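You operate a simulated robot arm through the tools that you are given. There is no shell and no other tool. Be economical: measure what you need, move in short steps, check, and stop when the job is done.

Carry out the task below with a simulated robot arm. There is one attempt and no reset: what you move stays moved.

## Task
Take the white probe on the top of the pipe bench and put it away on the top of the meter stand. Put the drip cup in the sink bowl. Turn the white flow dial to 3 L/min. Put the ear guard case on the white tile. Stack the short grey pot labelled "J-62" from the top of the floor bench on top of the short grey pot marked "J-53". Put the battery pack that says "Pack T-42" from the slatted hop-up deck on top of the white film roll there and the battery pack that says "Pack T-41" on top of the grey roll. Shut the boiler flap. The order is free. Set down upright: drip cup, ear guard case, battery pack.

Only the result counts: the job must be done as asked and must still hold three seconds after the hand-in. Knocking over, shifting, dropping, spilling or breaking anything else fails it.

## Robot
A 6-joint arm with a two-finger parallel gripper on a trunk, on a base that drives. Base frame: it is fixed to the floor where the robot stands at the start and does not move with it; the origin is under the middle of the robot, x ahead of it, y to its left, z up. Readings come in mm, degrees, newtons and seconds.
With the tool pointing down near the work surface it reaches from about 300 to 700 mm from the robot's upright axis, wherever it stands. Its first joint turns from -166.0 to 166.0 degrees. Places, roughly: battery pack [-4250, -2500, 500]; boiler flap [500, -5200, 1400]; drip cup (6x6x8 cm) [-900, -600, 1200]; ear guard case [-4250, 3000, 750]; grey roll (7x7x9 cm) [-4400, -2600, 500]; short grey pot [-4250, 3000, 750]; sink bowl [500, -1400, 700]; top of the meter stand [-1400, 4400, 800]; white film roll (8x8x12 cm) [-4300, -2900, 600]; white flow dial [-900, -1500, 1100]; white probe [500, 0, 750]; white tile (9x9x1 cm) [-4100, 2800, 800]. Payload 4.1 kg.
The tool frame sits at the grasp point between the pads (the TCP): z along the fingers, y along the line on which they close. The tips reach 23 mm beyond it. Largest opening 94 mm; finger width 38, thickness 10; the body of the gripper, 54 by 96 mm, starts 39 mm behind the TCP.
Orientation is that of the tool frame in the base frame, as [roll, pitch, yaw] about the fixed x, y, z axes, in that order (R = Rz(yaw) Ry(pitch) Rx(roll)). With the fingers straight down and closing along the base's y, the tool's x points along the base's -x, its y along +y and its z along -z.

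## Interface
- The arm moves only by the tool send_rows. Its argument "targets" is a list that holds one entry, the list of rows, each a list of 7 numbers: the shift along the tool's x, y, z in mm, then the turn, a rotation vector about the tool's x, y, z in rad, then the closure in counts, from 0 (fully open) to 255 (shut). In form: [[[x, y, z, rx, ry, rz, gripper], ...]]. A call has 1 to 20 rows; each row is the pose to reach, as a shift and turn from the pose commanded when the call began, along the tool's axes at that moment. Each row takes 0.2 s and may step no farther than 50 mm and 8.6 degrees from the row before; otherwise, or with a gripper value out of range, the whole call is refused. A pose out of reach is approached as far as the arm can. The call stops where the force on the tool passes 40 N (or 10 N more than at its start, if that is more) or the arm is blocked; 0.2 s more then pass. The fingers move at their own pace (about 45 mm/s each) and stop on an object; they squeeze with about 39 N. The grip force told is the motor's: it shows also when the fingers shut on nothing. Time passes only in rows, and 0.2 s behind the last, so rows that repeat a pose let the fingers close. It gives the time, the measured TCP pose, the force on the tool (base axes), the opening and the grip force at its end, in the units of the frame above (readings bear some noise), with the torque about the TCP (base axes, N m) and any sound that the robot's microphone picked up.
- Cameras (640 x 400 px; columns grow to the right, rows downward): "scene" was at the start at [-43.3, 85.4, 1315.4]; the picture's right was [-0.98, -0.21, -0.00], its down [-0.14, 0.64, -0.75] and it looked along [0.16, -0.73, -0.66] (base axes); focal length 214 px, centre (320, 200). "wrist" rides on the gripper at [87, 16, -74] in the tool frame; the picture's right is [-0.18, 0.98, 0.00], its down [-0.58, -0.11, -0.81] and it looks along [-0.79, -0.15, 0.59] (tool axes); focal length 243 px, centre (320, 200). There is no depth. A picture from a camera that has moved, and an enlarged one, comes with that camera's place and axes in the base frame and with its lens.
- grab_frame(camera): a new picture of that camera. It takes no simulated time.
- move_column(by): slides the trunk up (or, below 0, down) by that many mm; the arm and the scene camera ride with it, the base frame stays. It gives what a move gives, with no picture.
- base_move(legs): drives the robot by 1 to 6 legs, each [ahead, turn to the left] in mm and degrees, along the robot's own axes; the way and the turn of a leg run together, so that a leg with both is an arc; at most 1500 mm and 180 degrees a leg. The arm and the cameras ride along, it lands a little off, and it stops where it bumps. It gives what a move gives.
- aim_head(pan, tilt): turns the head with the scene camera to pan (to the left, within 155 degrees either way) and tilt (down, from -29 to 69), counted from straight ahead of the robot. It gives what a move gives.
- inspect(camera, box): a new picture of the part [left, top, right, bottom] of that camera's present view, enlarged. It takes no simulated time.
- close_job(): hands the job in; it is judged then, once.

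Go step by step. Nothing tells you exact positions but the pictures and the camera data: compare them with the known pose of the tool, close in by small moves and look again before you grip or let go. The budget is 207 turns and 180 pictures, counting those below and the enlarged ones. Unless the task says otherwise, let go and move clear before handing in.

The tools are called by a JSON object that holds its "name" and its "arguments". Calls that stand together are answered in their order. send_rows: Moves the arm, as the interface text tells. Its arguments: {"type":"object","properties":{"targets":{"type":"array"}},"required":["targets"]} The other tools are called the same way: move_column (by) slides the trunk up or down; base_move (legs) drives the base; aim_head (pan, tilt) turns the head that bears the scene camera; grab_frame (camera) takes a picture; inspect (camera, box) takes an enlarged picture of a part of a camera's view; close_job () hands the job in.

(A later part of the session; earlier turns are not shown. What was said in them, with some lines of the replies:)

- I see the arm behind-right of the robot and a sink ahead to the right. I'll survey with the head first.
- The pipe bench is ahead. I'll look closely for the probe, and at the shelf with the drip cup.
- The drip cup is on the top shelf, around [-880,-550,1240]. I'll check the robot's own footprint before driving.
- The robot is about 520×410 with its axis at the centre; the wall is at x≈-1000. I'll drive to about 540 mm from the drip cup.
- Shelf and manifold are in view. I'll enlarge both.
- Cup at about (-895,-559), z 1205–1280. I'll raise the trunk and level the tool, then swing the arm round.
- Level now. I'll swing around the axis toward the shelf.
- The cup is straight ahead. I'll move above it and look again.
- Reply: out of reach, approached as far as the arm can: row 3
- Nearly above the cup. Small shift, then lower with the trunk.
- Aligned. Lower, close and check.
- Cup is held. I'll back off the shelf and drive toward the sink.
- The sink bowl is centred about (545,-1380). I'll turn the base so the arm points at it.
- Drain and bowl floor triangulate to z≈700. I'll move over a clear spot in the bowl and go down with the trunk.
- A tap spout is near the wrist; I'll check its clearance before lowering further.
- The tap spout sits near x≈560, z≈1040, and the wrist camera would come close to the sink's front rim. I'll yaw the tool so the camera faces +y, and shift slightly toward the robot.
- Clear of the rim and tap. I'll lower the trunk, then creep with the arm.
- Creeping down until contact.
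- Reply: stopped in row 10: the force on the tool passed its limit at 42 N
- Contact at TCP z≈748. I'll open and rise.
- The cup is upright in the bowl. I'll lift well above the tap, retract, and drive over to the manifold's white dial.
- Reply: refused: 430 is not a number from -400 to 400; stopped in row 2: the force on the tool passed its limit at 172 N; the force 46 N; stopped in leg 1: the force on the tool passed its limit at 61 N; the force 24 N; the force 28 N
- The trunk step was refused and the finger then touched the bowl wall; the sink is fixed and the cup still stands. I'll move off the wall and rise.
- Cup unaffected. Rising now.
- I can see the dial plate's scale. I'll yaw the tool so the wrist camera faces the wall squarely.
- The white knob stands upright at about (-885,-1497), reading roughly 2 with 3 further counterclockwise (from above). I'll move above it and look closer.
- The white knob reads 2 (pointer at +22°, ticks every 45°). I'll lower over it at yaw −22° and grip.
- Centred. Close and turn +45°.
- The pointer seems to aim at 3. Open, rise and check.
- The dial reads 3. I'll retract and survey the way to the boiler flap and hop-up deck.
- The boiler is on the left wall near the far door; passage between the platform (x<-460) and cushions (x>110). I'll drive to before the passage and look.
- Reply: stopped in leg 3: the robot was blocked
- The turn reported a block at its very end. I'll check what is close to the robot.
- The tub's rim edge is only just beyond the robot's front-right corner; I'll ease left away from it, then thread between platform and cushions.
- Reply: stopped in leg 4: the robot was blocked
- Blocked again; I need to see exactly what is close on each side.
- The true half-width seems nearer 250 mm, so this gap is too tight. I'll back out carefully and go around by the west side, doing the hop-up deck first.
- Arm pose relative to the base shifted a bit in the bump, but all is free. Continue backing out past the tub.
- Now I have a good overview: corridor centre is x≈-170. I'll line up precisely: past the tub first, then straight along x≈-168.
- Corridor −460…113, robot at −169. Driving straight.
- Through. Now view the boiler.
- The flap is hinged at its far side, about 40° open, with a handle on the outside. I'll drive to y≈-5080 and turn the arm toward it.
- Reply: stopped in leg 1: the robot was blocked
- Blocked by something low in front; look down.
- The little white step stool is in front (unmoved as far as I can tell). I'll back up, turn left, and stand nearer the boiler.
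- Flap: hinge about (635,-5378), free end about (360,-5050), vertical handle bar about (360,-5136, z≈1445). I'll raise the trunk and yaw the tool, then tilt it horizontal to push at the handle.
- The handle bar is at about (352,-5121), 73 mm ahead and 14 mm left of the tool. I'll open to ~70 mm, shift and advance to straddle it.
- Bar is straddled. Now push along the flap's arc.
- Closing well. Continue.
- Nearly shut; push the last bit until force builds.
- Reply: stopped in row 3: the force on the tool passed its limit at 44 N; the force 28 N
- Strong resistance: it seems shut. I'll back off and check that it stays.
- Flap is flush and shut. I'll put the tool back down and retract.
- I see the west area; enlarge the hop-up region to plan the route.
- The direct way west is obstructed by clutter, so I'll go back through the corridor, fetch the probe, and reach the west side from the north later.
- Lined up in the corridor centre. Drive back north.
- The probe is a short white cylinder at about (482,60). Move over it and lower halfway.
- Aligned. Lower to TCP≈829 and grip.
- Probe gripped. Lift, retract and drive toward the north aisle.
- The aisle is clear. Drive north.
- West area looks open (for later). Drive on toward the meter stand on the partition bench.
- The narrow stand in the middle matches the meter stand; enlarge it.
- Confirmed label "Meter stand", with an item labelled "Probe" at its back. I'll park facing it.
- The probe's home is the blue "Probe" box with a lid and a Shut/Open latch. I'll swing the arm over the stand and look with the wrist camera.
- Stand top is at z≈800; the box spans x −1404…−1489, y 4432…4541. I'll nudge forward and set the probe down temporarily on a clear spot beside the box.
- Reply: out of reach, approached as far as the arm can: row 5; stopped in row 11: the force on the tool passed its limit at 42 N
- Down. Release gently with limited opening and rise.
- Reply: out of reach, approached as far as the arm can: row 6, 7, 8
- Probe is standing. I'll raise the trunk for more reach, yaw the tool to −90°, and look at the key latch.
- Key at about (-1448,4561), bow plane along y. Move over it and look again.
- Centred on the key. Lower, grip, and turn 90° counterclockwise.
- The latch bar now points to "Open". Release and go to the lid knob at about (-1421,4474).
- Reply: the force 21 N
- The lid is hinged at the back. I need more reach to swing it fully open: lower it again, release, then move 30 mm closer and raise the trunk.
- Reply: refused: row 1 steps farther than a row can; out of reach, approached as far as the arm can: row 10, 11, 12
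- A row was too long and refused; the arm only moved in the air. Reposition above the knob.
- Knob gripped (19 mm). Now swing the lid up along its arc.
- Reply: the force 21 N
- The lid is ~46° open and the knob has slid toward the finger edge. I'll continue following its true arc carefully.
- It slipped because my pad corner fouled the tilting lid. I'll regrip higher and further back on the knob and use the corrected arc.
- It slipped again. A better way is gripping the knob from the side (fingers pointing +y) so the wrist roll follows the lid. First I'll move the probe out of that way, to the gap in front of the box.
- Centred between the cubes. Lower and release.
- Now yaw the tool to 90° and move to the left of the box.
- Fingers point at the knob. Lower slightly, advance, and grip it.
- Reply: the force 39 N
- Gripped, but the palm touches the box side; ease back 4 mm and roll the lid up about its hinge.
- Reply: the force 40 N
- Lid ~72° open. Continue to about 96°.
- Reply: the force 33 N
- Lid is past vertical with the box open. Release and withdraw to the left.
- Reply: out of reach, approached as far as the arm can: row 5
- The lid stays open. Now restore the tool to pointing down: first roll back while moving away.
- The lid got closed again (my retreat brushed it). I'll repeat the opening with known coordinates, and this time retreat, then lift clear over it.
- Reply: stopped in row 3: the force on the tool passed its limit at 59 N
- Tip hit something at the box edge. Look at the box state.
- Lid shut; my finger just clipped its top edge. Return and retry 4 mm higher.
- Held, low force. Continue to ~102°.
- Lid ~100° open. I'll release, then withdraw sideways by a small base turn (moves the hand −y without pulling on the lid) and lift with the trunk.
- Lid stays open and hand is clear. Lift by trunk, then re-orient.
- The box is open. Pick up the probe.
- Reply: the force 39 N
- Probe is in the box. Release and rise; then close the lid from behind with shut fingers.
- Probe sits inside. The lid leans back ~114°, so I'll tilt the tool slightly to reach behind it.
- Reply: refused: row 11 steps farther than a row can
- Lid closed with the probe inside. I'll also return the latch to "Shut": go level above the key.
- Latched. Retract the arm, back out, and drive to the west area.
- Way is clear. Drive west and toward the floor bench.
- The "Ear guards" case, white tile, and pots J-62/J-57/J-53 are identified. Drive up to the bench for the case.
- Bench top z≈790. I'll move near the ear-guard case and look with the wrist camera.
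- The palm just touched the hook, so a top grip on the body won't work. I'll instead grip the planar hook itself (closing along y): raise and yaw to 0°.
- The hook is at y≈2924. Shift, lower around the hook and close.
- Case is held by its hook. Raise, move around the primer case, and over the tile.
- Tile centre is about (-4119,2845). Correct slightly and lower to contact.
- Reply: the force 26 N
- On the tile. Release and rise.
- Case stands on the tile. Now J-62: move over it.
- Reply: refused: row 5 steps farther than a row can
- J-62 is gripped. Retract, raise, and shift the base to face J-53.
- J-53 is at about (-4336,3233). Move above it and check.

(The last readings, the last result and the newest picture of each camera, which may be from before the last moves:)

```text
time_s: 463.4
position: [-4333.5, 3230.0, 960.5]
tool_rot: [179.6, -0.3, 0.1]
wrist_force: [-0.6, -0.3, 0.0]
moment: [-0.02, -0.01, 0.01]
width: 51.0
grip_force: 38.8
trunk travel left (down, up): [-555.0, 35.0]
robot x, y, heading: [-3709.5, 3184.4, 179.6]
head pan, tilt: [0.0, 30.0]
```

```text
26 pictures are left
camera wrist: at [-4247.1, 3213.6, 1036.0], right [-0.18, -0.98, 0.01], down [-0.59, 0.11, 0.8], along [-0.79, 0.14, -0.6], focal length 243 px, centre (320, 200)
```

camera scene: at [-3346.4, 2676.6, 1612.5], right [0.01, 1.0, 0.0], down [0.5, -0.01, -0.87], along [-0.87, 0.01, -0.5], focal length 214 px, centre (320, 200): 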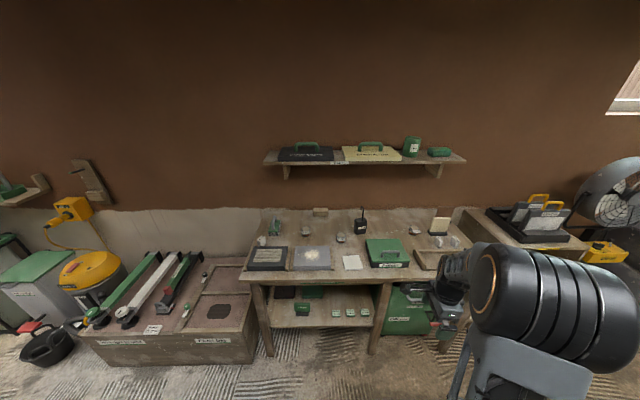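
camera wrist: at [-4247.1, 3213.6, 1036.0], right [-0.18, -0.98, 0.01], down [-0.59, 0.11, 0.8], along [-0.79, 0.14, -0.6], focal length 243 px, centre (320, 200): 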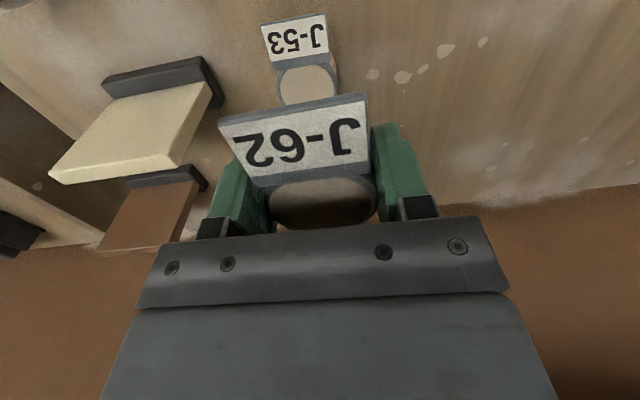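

{"name": "inspect", "arguments": {"camera": "wrist", "box": [240, 0, 400, 100]}}

```text
4.00 times, centred on (320, 50) of wrist
camera zoom: at [-4247.1, 3213.6, 1036.0], right [-0.18, -0.98, 0.01], down [-0.59, 0.11, 0.8], along [-0.79, 0.14, -0.6], focal length 970 px, centre (320, 800)
```

zoom: 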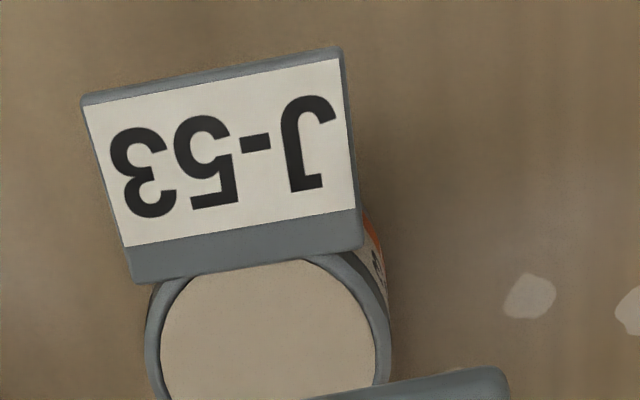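

Refined J-53 centre (-4350,3242). Align and lower to contact.

{"name": "send_rows", "arguments": {"targets": [[[-16, -12, 20, 0, 0, 0, 255], [-16, -12, 50, 0, 0, 0, 255], [-16, -12, 75, 0, 0, 0, 255], [-16, -12, 82, 0, 0, 0, 255], [-16, -12, 86, 0, 0, 0, 255], [-16, -12, 89, 0, 0, 0, 255], [-16, -12, 91, 0, 0, 0, 255], [-16, -12, 93, 0, 0, 0, 255], [-16, -12, 95, 0, 0, 0, 255], [-16, -12, 97, 0, 0, 0, 255]]]}}

{"name": "grab_frame", "arguments": {"camera": "wrist"}}

```text
time_s: 465.6
position: [-4348.8, 3239.8, 868.9]
tool_rot: [179.6, 0.2, 0.2]
wrist_force: [-0.9, 1.5, 29.9]
moment: [0.31, -0.01, 0.03]
width: 51.4
grip_force: 39.5
trunk travel left (down, up): [-555.0, 35.0]
robot x, y, heading: [-3708.7, 3183.0, 179.7]
head pan, tilt: [0.0, 30.0]
```

```text
24 pictures are left
camera wrist: at [-4260.9, 3224.0, 943.1], right [-0.18, -0.98, 0.01], down [-0.58, 0.11, 0.81], along [-0.8, 0.14, -0.59], focal length 243 px, centre (320, 200)
```

wrist: 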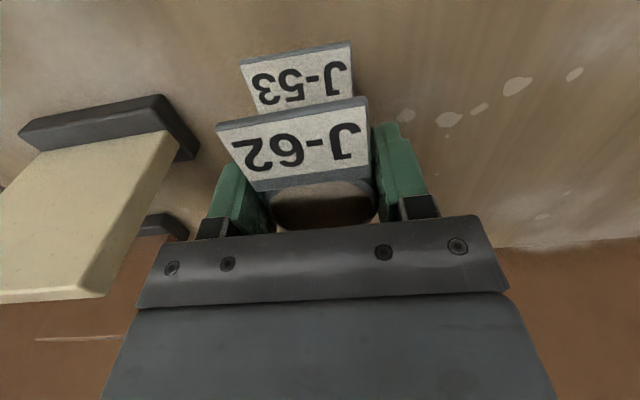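

Seated at the expected height. Release and rise.

{"name": "send_rows", "arguments": {"targets": [[[0, 0, -1, 0, 0, 0, 100], [0, 0, -1, 0, 0, 0, 70], [0, 0, -1, 0, 0, 0, 50], [0, 0, -1, 0, 0, 0, 50], [0, 0, -30, 0, 0, 0, 50], [0, 0, -70, 0, 0, 0, 50], [0, 0, -110, 0, 0, 0, 50]]]}}

{"name": "grab_frame", "arguments": {"camera": "wrist"}}

```text
time_s: 467.2
position: [-4347.3, 3239.2, 977.5]
tool_rot: [179.6, -0.2, 0.2]
wrist_force: [0.5, 0.4, 0.0]
moment: [0.02, 0.0, -0.01]
width: 75.7
grip_force: 0.1
trunk travel left (down, up): [-555.0, 35.0]
robot x, y, heading: [-3710.9, 3185.5, 179.9]
head pan, tilt: [0.0, 30.0]
```

```text
23 pictures are left
camera wrist: at [-4261.7, 3224.1, 1051.8], right [-0.18, -0.98, 0.01], down [-0.59, 0.11, 0.8], along [-0.79, 0.14, -0.6], focal length 243 px, centre (320, 200)
```

wrist: 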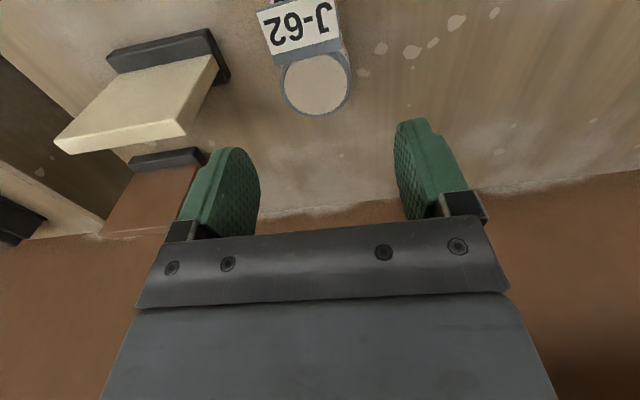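

J-62 is stacked on J-53. Now drive south to the hop-up deck.

{"name": "send_rows", "arguments": {"targets": [[[40, 0, -20, 0, 0, 0, 0], [85, 0, -40, 0, 0, 0, 0], [130, 0, -60, 0, 0, 0, 0], [175, 0, -60, 0, 0, 0, 0], [215, 0, -60, 0, 0, 0, 0]]]}}

{"name": "base_move", "arguments": {"legs": [[-300, 0], [0, 90], [1500, 0], [1500, 0]]}}

{"name": "aim_head", "arguments": {"pan": -5, "tilt": 25}}

{"name": "grab_frame", "arguments": {"camera": "scene"}}

```text
time_s: 468.4
position: [-4132.2, 3242.6, 1035.1]
tool_rot: [179.6, -0.4, 0.2]
wrist_force: [-0.2, -0.4, -0.2]
moment: [0.03, -0.01, 0.0]
width: 94.2
grip_force: 0.0
trunk travel left (down, up): [-555.0, 35.0]
robot x, y, heading: [-3709.8, 3186.5, 179.4]
head pan, tilt: [0.0, 30.0]
```

```text
time_s: 488.4
position: [-3491.5, -238.2, 1035.9]
tool_rot: [179.6, -0.3, 90.0]
wrist_force: [0.8, -0.3, 0.0]
moment: [0.01, 0.01, 0.0]
width: 94.0
grip_force: 0.0
trunk travel left (down, up): [-555.0, 35.0]
robot x, y, heading: [-3434.6, 184.0, -90.7]
head pan, tilt: [0.0, 30.0]
```

```text
time_s: 489.0
position: [-3492.2, -238.2, 1036.4]
tool_rot: [179.7, -0.3, 89.9]
wrist_force: [-0.8, -0.3, 0.5]
moment: [-0.01, -0.01, -0.02]
width: 93.8
grip_force: 0.0
trunk travel left (down, up): [-555.0, 35.0]
robot x, y, heading: [-3429.8, 184.2, -90.7]
head pan, tilt: [-5.0, 25.0]
```

```text
22 pictures are left
camera scene: at [-3273.8, 152.1, 1620.4], right [-0.99, 0.1, 0.0], down [0.04, 0.42, -0.91], along [-0.09, -0.9, -0.42], focal length 214 px, centre (320, 200)
```

scene: 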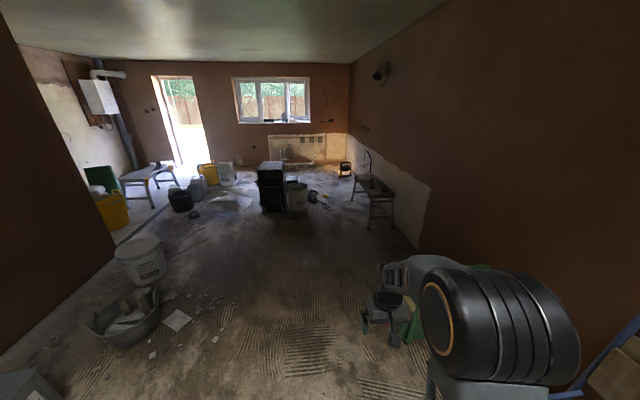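

Route is clear. Drive to the deck and face it.

{"name": "base_move", "arguments": {"legs": [[1500, 0], [1370, 0], [0, -89.5], [420, 0]]}}

{"name": "aim_head", "arguments": {"pan": 5, "tilt": 58}}

{"name": "grab_frame", "arguments": {"camera": "scene"}}

```text
time_s: 501.9
position: [-3560.4, -3001.9, 1036.1]
tool_rot: [179.6, -0.3, 89.2]
wrist_force: [-0.9, 0.9, 1.0]
moment: [-0.03, -0.03, 0.0]
width: 94.2
grip_force: 0.1
trunk travel left (down, up): [-555.0, 35.0]
robot x, y, heading: [-3493.1, -2582.2, -91.6]
head pan, tilt: [-5.0, 25.0]
stopped in leg 2: the robot was blocked; the commanded pose is now the measured one
```

```text
time_s: 502.9
position: [-3559.6, -3003.4, 1035.0]
tool_rot: [179.6, -0.3, 89.1]
wrist_force: [-0.7, 0.2, -0.1]
moment: [0.04, 0.01, 0.0]
width: 94.2
grip_force: 0.0
trunk travel left (down, up): [-555.0, 35.0]
robot x, y, heading: [-3494.0, -2584.2, -91.5]
head pan, tilt: [5.0, 58.0]
```

```text
21 pictures are left
camera scene: at [-3322.0, -2593.6, 1572.8], right [-1.0, -0.06, 0.0], down [-0.05, 0.85, -0.53], along [0.03, -0.53, -0.85], focal length 214 px, centre (320, 200)
```

scene: 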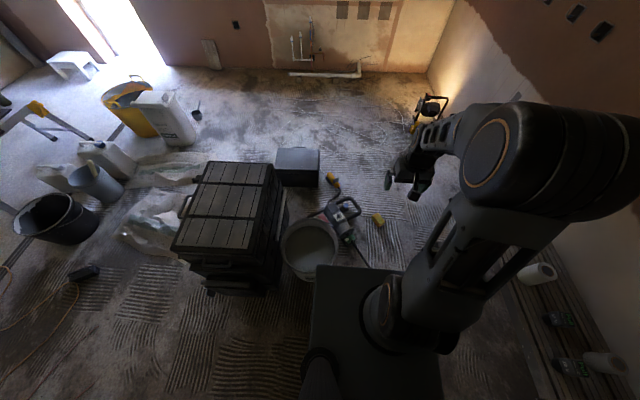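

A pail near the toolboxes stopped the robot. Back off and take position facing the deck.

{"name": "base_move", "arguments": {"legs": [[-120, 0], [0, -67], [250, 0], [0, -21.5], [165, 0]]}}

{"name": "aim_head", "arguments": {"pan": 10, "tilt": 55}}

{"name": "grab_frame", "arguments": {"camera": "scene"}}

```text
time_s: 510.7
position: [-4312.7, -2493.7, 1035.3]
tool_rot: [179.6, -0.4, 0.2]
wrist_force: [-0.3, 0.5, -0.4]
moment: [-0.01, 0.0, -0.01]
width: 94.1
grip_force: 0.0
trunk travel left (down, up): [-555.0, 35.0]
robot x, y, heading: [-3890.2, -2553.2, 179.4]
head pan, tilt: [5.0, 58.0]
```

```text
time_s: 511.4
position: [-4311.8, -2492.9, 1035.6]
tool_rot: [179.6, -0.3, 0.2]
wrist_force: [0.0, 0.2, -0.2]
moment: [0.0, -0.02, -0.01]
width: 94.0
grip_force: 0.0
trunk travel left (down, up): [-555.0, 35.0]
robot x, y, heading: [-3889.0, -2556.0, 179.6]
head pan, tilt: [10.0, 55.0]
```

```text
20 pictures are left
camera scene: at [-3902.7, -2729.5, 1576.4], right [-0.17, 0.99, 0.0], down [0.81, 0.14, -0.57], along [-0.57, -0.1, -0.82], focal length 214 px, centre (320, 200)
```

scene: 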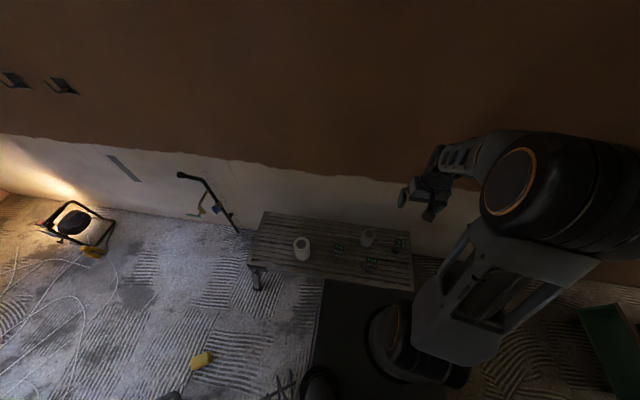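

{"name": "inspect", "arguments": {"camera": "scene", "box": [260, 200, 430, 306]}}

{"name": "grab_frame", "arguments": {"camera": "wrist"}}

```text
3.76 times, centred on (345, 253) of scene
camera zoom: at [-3902.7, -2729.5, 1576.4], right [-0.17, 0.99, 0.0], down [0.81, 0.14, -0.57], along [-0.57, -0.1, -0.82], focal length 807 px, centre (226, 0)
```

zoom: 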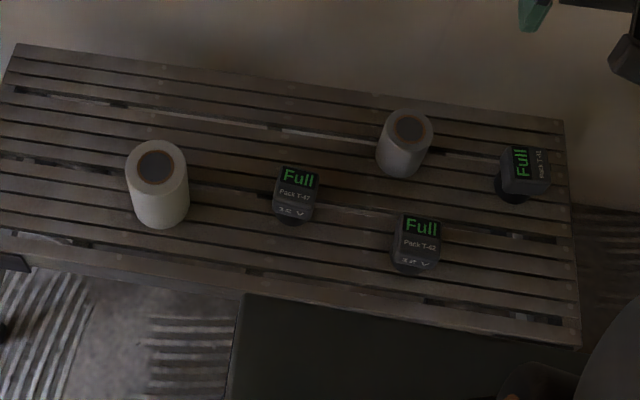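

```text
18 pictures are left
camera wrist: at [-4225.6, -2509.0, 1110.6], right [-0.18, -0.98, 0.01], down [-0.59, 0.11, 0.8], along [-0.79, 0.14, -0.6], focal length 243 px, centre (320, 200)
```

wrist: 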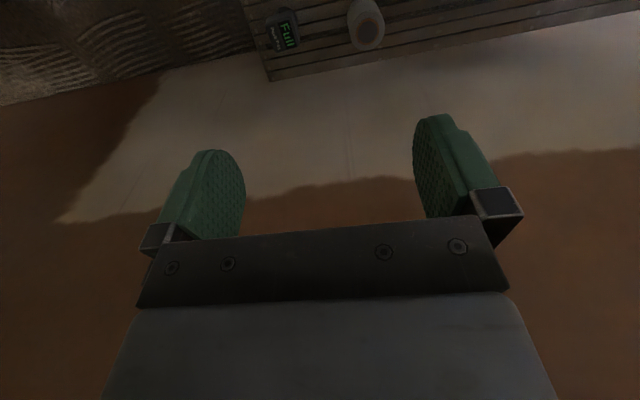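

Packs T-42, T-41 and a third are on the deck, plus both rolls. Lower the trunk and move over T-42.

{"name": "move_column", "arguments": {"by": -330}}

{"name": "send_rows", "arguments": {"targets": [[[20, 25, 0, 0, 0, 0, 0], [40, 47, 0, 0, 0, 0, 0]]]}}

{"name": "grab_frame", "arguments": {"camera": "wrist"}}

```text
time_s: 514.6
position: [-4312.1, -2492.7, 706.1]
tool_rot: [179.6, -0.3, 0.2]
wrist_force: [0.3, -0.1, 0.5]
moment: [0.03, -0.03, -0.01]
width: 93.9
grip_force: 0.1
trunk travel left (down, up): [-225.0, 365.0]
robot x, y, heading: [-3888.4, -2553.9, 179.6]
head pan, tilt: [10.0, 55.0]
```

```text
time_s: 515.2
position: [-4272.9, -2540.3, 707.3]
tool_rot: [179.5, -0.4, 0.2]
wrist_force: [-0.1, 0.2, 0.7]
moment: [-0.03, -0.03, 0.0]
width: 94.0
grip_force: 0.1
trunk travel left (down, up): [-225.0, 365.0]
robot x, y, heading: [-3887.5, -2552.2, 179.2]
head pan, tilt: [10.0, 55.0]
```

```text
17 pictures are left
camera wrist: at [-4185.1, -2555.7, 781.6], right [-0.18, -0.98, 0.01], down [-0.59, 0.11, 0.8], along [-0.79, 0.14, -0.6], focal length 243 px, centre (320, 200)
```

wrist: 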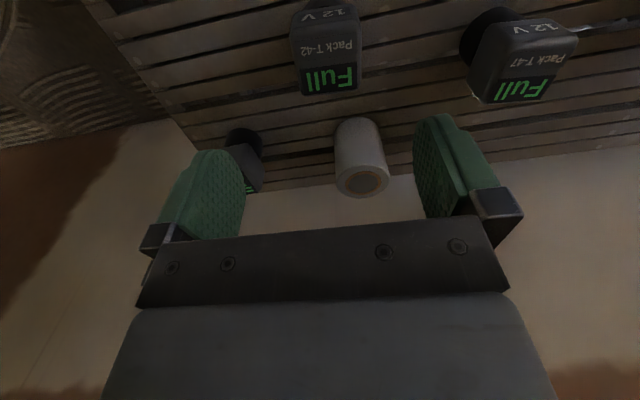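

T-42 is right below. Move nearer and look.

{"name": "send_rows", "arguments": {"targets": [[[-8, 3, 40, 0, 0, 0, 0], [-10, 4, 85, 0, 0, 0, 0]]]}}

{"name": "grab_frame", "arguments": {"camera": "wrist"}}

```text
time_s: 515.8
position: [-4282.1, -2544.5, 621.7]
tool_rot: [179.7, -0.3, 0.2]
wrist_force: [0.3, -0.5, -0.1]
moment: [0.0, 0.03, 0.03]
width: 93.6
grip_force: 0.1
trunk travel left (down, up): [-225.0, 365.0]
robot x, y, heading: [-3890.1, -2551.0, 179.7]
head pan, tilt: [10.0, 55.0]
```

```text
16 pictures are left
camera wrist: at [-4195.2, -2560.0, 696.4], right [-0.18, -0.98, 0.01], down [-0.59, 0.11, 0.8], along [-0.79, 0.14, -0.6], focal length 243 px, centre (320, 200)
```

wrist: 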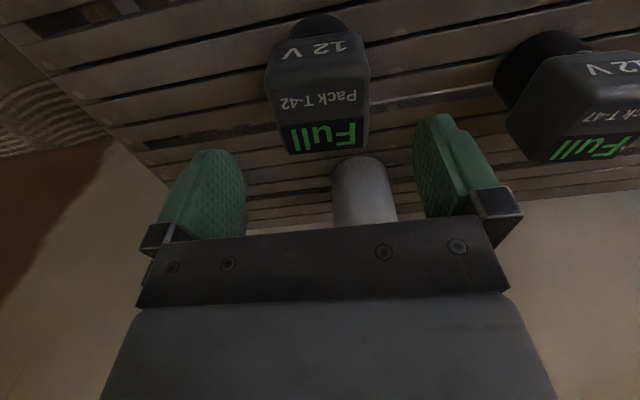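

{"name": "send_rows", "arguments": {"targets": [[[-9, 0, 40, 0, 0, 0, 0], [-9, 0, 78, 0, 0, 0, 0], [-9, 0, 80, 0, 0, 0, 0], [-9, 0, 80, 0, 0, 0, 160], [-9, 0, 80, 0, 0, 0, 255], [-9, 0, 80, 0, 0, 0, 255], [-9, 0, 80, 0, 0, 0, 255], [-9, 0, 60, 0, 0, 0, 255], [-9, 0, 20, 0, 0, 0, 255]]]}}

{"name": "grab_frame", "arguments": {"camera": "wrist"}}

```text
time_s: 517.8
position: [-4289.4, -2543.9, 601.5]
tool_rot: [179.7, -0.3, 0.1]
wrist_force: [-1.0, 0.2, -3.2]
moment: [-0.01, 0.04, 0.03]
width: 53.9
grip_force: 39.4
trunk travel left (down, up): [-225.0, 365.0]
robot x, y, heading: [-3886.8, -2550.8, 179.7]
head pan, tilt: [10.0, 55.0]
```

```text
15 pictures are left
camera wrist: at [-4203.9, -2560.1, 676.5], right [-0.18, -0.98, 0.01], down [-0.59, 0.11, 0.8], along [-0.79, 0.14, -0.6], focal length 243 px, centre (320, 200)
```

wrist: 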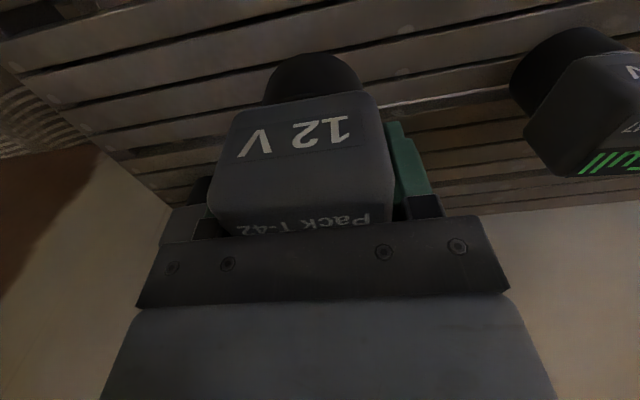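

T-42 is held. Raise the trunk and move to the white roll.

{"name": "move_column", "arguments": {"by": 160}}

{"name": "send_rows", "arguments": {"targets": [[[5, 45, 0, 0, 0, 0, 255], [10, 90, 0, 0, 0, 0, 255], [15, 135, 0, 0, 0, 0, 255], [20, 180, 0, 0, 0, 0, 255], [25, 225, 0, 0, 0, 0, 255], [25, 270, 0, 0, 0, 0, 255], [25, 310, 0, 0, 0, 0, 255]]]}}

{"name": "grab_frame", "arguments": {"camera": "wrist"}}

```text
time_s: 519.6
position: [-4290.1, -2544.4, 760.8]
tool_rot: [179.7, -0.2, 0.2]
wrist_force: [0.0, 0.4, -3.2]
moment: [0.0, 0.07, 0.01]
width: 53.8
grip_force: 39.3
trunk travel left (down, up): [-385.0, 205.0]
robot x, y, heading: [-3889.6, -2552.2, 179.8]
head pan, tilt: [10.0, 55.0]
```

```text
time_s: 521.2
position: [-4262.1, -2855.7, 764.8]
tool_rot: [179.6, -0.4, 0.1]
wrist_force: [-1.0, -0.7, -3.1]
moment: [0.01, 0.02, 0.03]
width: 53.8
grip_force: 38.7
trunk travel left (down, up): [-385.0, 205.0]
robot x, y, heading: [-3891.0, -2553.2, 179.5]
head pan, tilt: [10.0, 55.0]
```

```text
14 pictures are left
camera wrist: at [-4176.5, -2870.8, 839.7], right [-0.18, -0.98, 0.01], down [-0.59, 0.11, 0.8], along [-0.79, 0.14, -0.6], focal length 243 px, centre (320, 200)
```

wrist: 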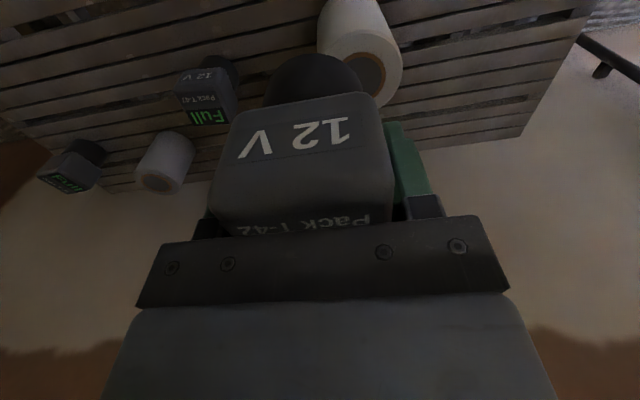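

White roll centre about (-4299,-2893). Align and lower to contact.

{"name": "send_rows", "arguments": {"targets": [[[-20, 20, 0, 0, 0, 0, 255], [-39, 40, 10, 0, 0, 0, 255], [-39, 40, 50, 0, 0, 0, 255], [-39, 40, 75, 0, 0, 0, 255]]]}}

{"name": "grab_frame", "arguments": {"camera": "wrist"}}

```text
time_s: 522.2
position: [-4303.4, -2895.6, 689.8]
tool_rot: [179.6, -0.3, 0.1]
wrist_force: [0.3, -0.1, -3.6]
moment: [0.02, 0.02, -0.01]
width: 53.7
grip_force: 39.1
trunk travel left (down, up): [-385.0, 205.0]
robot x, y, heading: [-3889.3, -2552.9, 179.5]
head pan, tilt: [10.0, 55.0]
```

```text
13 pictures are left
camera wrist: at [-4216.5, -2911.2, 764.9], right [-0.18, -0.98, 0.01], down [-0.59, 0.11, 0.8], along [-0.79, 0.14, -0.6], focal length 243 px, centre (320, 200)
```

wrist: 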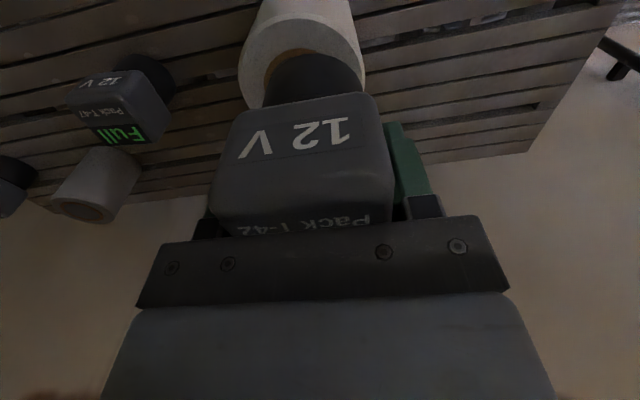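

{"name": "send_rows", "arguments": {"targets": [[[-2, -6, 10, 0, 0, 0, 255], [-2, -6, 18, 0, 0, 0, 255], [-2, -6, 22, 0, 0, 0, 255], [-2, -6, 25, 0, 0, 0, 255], [-2, -6, 28, 0, 0, 0, 255], [-2, -6, 30, 0, 0, 0, 255], [-2, -6, 32, 0, 0, 0, 255], [-2, -6, 34, 0, 0, 0, 255], [-2, -6, 36, 0, 0, 0, 255]]]}}

```text
time_s: 523.9
position: [-4305.3, -2890.0, 663.0]
tool_rot: [179.2, 0.0, 0.2]
wrist_force: [5.3, 3.6, 22.2]
moment: [0.7, -0.51, -0.03]
width: 54.0
grip_force: 39.0
trunk travel left (down, up): [-385.0, 205.0]
robot x, y, heading: [-3888.5, -2550.0, 179.7]
head pan, tilt: [10.0, 55.0]
stopped in row 7: the force on the tool passed its limit at 43 N (the readings are from after the stop); the commanded pose is now the measured one
```

Contact at the expected height. Release and rise.

{"name": "send_rows", "arguments": {"targets": [[[0, 0, -2, 0, 0, 0, 180], [0, 0, -2, 0, 0, 0, 100], [0, 0, -2, 0, 0, 0, 30], [0, 0, -2, 0, 0, 0, 10], [0, 0, -30, 0, 0, 0, 0], [0, 0, -75, 0, 0, 0, 0], [0, 0, -115, 0, 0, 0, 0]]]}}

{"name": "grab_frame", "arguments": {"camera": "wrist"}}

```text
time_s: 525.5
position: [-4306.8, -2891.2, 775.1]
tool_rot: [179.4, -0.3, 0.2]
wrist_force: [0.3, 0.1, 0.4]
moment: [0.01, -0.01, -0.01]
width: 94.1
grip_force: 0.1
trunk travel left (down, up): [-385.0, 205.0]
robot x, y, heading: [-3891.7, -2550.2, 179.8]
head pan, tilt: [10.0, 55.0]
```

```text
12 pictures are left
camera wrist: at [-4219.7, -2905.3, 850.4], right [-0.18, -0.98, 0.01], down [-0.58, 0.11, 0.8], along [-0.79, 0.14, -0.6], focal length 243 px, centre (320, 200)
```

wrist: 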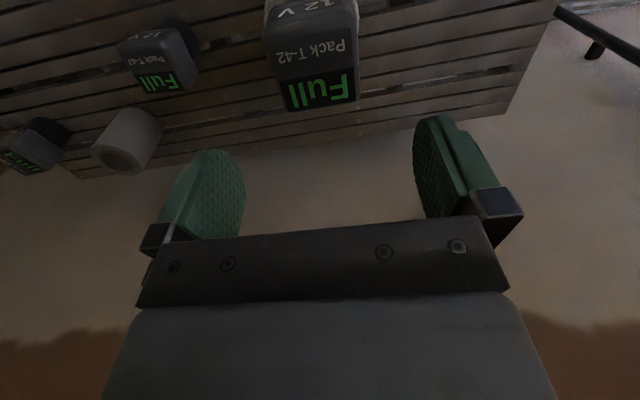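

T-42 is on the white roll. Now go to T-41.

{"name": "send_rows", "arguments": {"targets": [[[-5, -46, 0, 0, 0, 0, 0], [-10, -92, 0, 0, 0, 0, 0], [-15, -138, 0, 0, 0, 0, 0], [-22, -184, 0, 0, 0, 0, 0], [-30, -230, 0, 0, 0, 0, 0], [-38, -276, 0, 0, 0, 0, 0], [-46, -322, 0, 0, 0, 0, 0], [-54, -368, 0, 0, 0, 0, 0], [-62, -414, 0, 0, 0, 0, 0], [-72, -458, 10, 0, 0, 0, 0], [-83, -481, 45, 0, 0, 0, 0], [-83, -481, 90, 0, 0, 0, 0]]]}}

{"name": "grab_frame", "arguments": {"camera": "wrist"}}

```text
time_s: 528.0
position: [-4391.4, -2410.2, 679.9]
tool_rot: [179.4, -0.1, 0.1]
wrist_force: [0.7, 0.5, 0.1]
moment: [-0.03, 0.04, -0.02]
width: 94.1
grip_force: 0.0
trunk travel left (down, up): [-385.0, 205.0]
robot x, y, heading: [-3889.1, -2553.2, 179.9]
head pan, tilt: [10.0, 55.0]
```

```text
11 pictures are left
camera wrist: at [-4304.3, -2423.8, 756.0], right [-0.18, -0.98, 0.01], down [-0.58, 0.12, 0.8], along [-0.79, 0.14, -0.59], focal length 243 px, centre (320, 200)
```

wrist: 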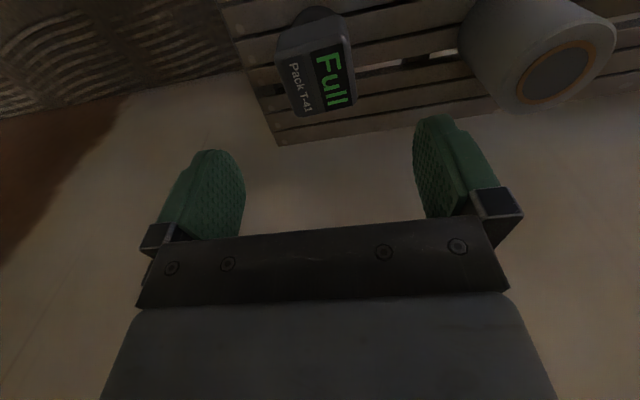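

Confirmed T-41, rotated ~11°. Align yaw, lower, grip and lift.

{"name": "send_rows", "arguments": {"targets": [[[-7, 0, 20, 0, 0, -0.1, 0], [-14, -1, 50, 0, 0, -0.2, 0], [-14, -1, 95, 0, 0, -0.2, 0], [-14, -1, 130, 0, 0, -0.2, 0], [-14, -1, 139, 0, 0, -0.2, 0], [-14, -1, 139, 0, 0, -0.2, 150], [-14, -1, 139, 0, 0, -0.2, 255], [-14, -1, 139, 0, 0, -0.2, 255], [-14, -1, 139, 0, 0, -0.2, 255], [-14, -1, 110, 0, 0, -0.2, 255], [-14, -1, 65, 0, 0, -0.2, 255], [-14, -1, 20, 0, 0, -0.2, 255], [-14, -1, -20, 0, 0, -0.2, 255]]]}}

{"name": "grab_frame", "arguments": {"camera": "wrist"}}

```text
time_s: 530.9
position: [-4404.5, -2407.9, 699.1]
tool_rot: [179.3, 0.0, 11.6]
wrist_force: [0.3, 0.2, -2.9]
moment: [-0.01, 0.03, 0.01]
width: 53.8
grip_force: 39.1
trunk travel left (down, up): [-385.0, 205.0]
robot x, y, heading: [-3887.6, -2553.0, 179.6]
head pan, tilt: [10.0, 55.0]
```

```text
10 pictures are left
camera wrist: at [-4316.3, -2405.6, 774.4], right [0.02, -1.0, 0.01], down [-0.59, 0.0, 0.8], along [-0.8, -0.02, -0.59], focal length 243 px, centre (320, 200)
```

wrist: 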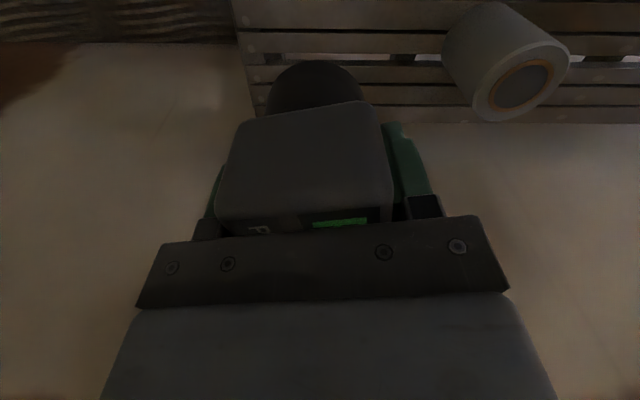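

{"name": "send_rows", "arguments": {"targets": [[[-9, 47, 0, 0, 0, 0, 255], [-18, 94, 0, 0, 0, 0, 255], [-28, 140, 0, 0, 0, 0, 255]]]}}

{"name": "grab_frame", "arguments": {"camera": "wrist"}}

```text
time_s: 531.6
position: [-4403.4, -2551.6, 702.4]
tool_rot: [179.5, 0.0, 11.5]
wrist_force: [0.0, 0.7, -3.2]
moment: [0.0, 0.01, -0.04]
width: 53.9
grip_force: 38.5
trunk travel left (down, up): [-385.0, 205.0]
robot x, y, heading: [-3889.6, -2552.9, 179.7]
head pan, tilt: [10.0, 55.0]
```

```text
9 pictures are left
camera wrist: at [-4315.6, -2549.1, 776.7], right [0.02, -1.0, 0.01], down [-0.59, 0.0, 0.8], along [-0.8, -0.02, -0.59], focal length 243 px, centre (320, 200)
```

wrist: 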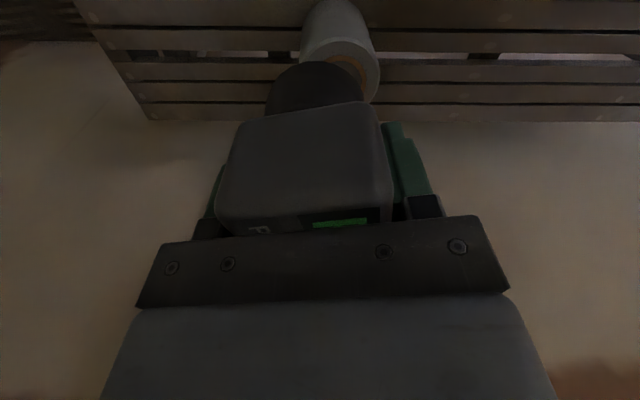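

{"name": "send_rows", "arguments": {"targets": [[[-18, 17, 10, 0, 0, 0, 255], [-18, 17, 42, 0, 0, 0, 255]]]}}

{"name": "grab_frame", "arguments": {"camera": "wrist"}}

```text
time_s: 532.2
position: [-4418.0, -2571.8, 660.3]
tool_rot: [179.6, 0.0, 11.6]
wrist_force: [-0.5, 0.1, -3.7]
moment: [-0.05, 0.02, 0.0]
width: 53.6
grip_force: 39.5
trunk travel left (down, up): [-385.0, 205.0]
robot x, y, heading: [-3889.5, -2555.3, 179.6]
head pan, tilt: [10.0, 55.0]
```

```text
8 pictures are left
camera wrist: at [-4329.9, -2569.8, 734.9], right [0.02, -1.0, 0.01], down [-0.59, 0.0, 0.81], along [-0.8, -0.02, -0.59], focal length 243 px, centre (320, 200)
```

wrist: 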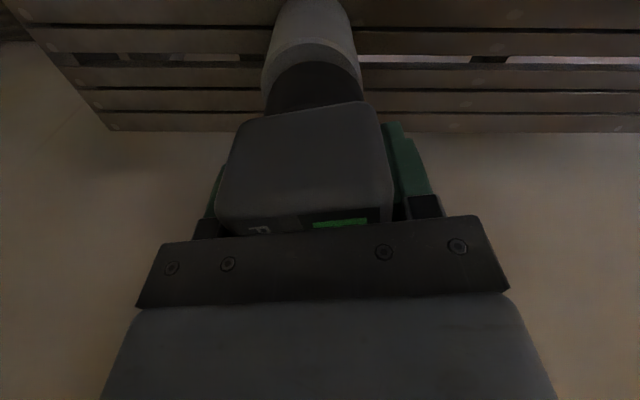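

{"name": "send_rows", "arguments": {"targets": [[[-6, -4, 10, 0, 0, 0, 255], [-6, -4, 18, 0, 0, 0, 255], [-6, -4, 22, 0, 0, 0, 255], [-6, -4, 25, 0, 0, 0, 255], [-6, -4, 27, 0, 0, 0, 255], [-6, -4, 29, 0, 0, 0, 255], [-6, -4, 31, 0, 0, 0, 255], [-6, -4, 33, 0, 0, 0, 255], [-6, -4, 35, 0, 0, 0, 255]]]}}

{"name": "grab_frame", "arguments": {"camera": "wrist"}}

```text
time_s: 534.0
position: [-4426.1, -2569.8, 633.3]
tool_rot: [179.5, 0.4, 11.7]
wrist_force: [8.1, 0.3, 24.0]
moment: [0.42, -0.73, -0.09]
width: 54.0
grip_force: 39.1
trunk travel left (down, up): [-385.0, 205.0]
robot x, y, heading: [-3890.4, -2555.6, 179.6]
head pan, tilt: [10.0, 55.0]
stopped in row 8: the force on the tool passed its limit at 43 N (the readings are from after the stop); the commanded pose is now the measured one
```

```text
7 pictures are left
camera wrist: at [-4337.3, -2567.4, 706.8], right [0.02, -1.0, 0.01], down [-0.59, 0.0, 0.81], along [-0.81, -0.02, -0.59], focal length 243 px, centre (320, 200)
```

wrist: 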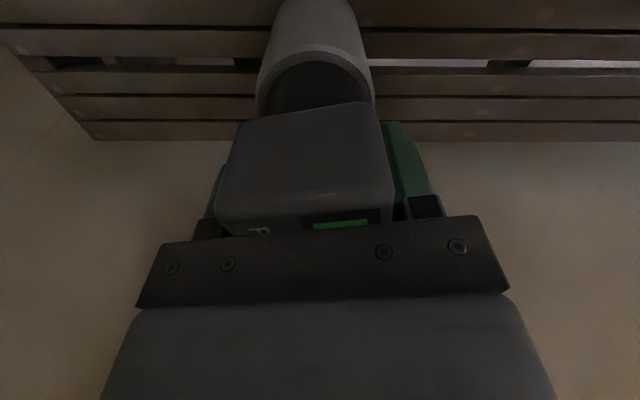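

Well centred on the grey roll. Release and rise.

{"name": "send_rows", "arguments": {"targets": [[[0, 0, -2, 0, 0, 0, 180], [0, 0, -2, 0, 0, 0, 100], [0, 0, -2, 0, 0, 0, 30], [0, 0, -2, 0, 0, 0, 10], [0, 0, -30, 0, 0, 0, 0], [0, 0, -75, 0, 0, 0, 0], [0, 0, -120, 0, 0, 0, 0], [40, 0, -150, 0, 0, 0, 0]]]}}

{"name": "grab_frame", "arguments": {"camera": "wrist"}}

```text
time_s: 535.8
position: [-4387.0, -2558.6, 780.1]
tool_rot: [179.4, 0.2, 11.6]
wrist_force: [-0.4, -0.1, -0.2]
moment: [0.01, -0.02, 0.02]
width: 93.7
grip_force: 0.0
trunk travel left (down, up): [-385.0, 205.0]
robot x, y, heading: [-3886.5, -2550.8, 179.4]
head pan, tilt: [10.0, 55.0]
```

```text
6 pictures are left
camera wrist: at [-4298.1, -2556.7, 854.1], right [0.02, -1.0, 0.01], down [-0.59, 0.0, 0.81], along [-0.81, -0.02, -0.59], focal length 243 px, centre (320, 200)
```

wrist: 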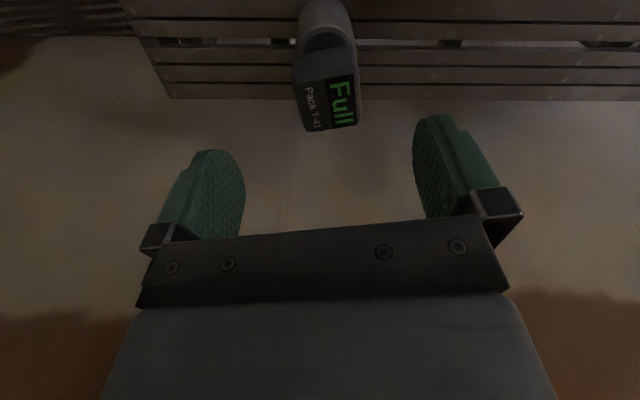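

T-41 stands on the grey roll. One last look at the deck before handing in.

{"name": "inspect", "arguments": {"camera": "scene", "box": [220, 180, 460, 330]}}

```text
2.67 times, centred on (340, 255) of scene
camera zoom: at [-3902.9, -2729.7, 1406.4], right [-0.17, 0.99, 0.0], down [0.81, 0.14, -0.57], along [-0.57, -0.1, -0.82], focal length 572 px, centre (267, 53)
```

zoom: 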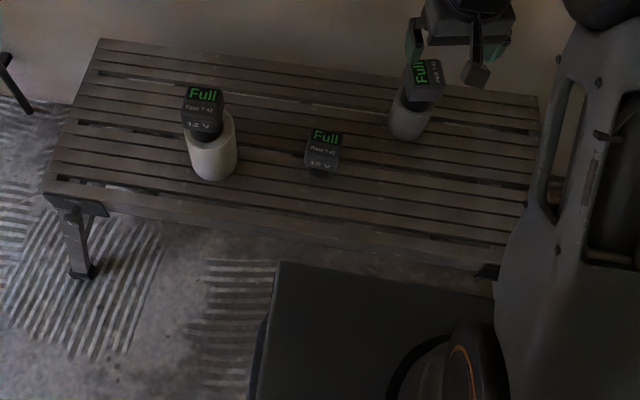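

Both packs stand upright on their rolls, the T-47 pack is untouched, and the arm is clear. Handing in.

{"name": "close_job", "arguments": {}}

```text
The job is handed in.
```

I finished every item and handed the job in. The main risk to the result is the bumps on the way.

**The items**
- **Probe:** it is in its labelled box on the meter stand, with the lid closed and the latch back on "Shut".
- **Drip cup:** it stands upright in the sink bowl.
- **White flow dial:** it reads 3 L/min.
- **Ear guard case:** it stands upright on the white tile.
- **Pots:** J-62 is stacked on J-53.
- **Battery packs:** T-42 stands on the white film roll and T-41 on the grey roll, both upright.
- **Boiler flap:** it is shut.

**Bumps on the way**
- The base was blocked four times while driving: once beside the yellow tub, then at the cushions, the white step stool and a pail by the toolboxes.
- The tub, cushions and step stool were where I expected afterwards. I couldn't confirm the pail hadn't moved.
- The gripper touched the sink wall and the probe box while I was working. The cup still stood afterwards and the box looked undisturbed.
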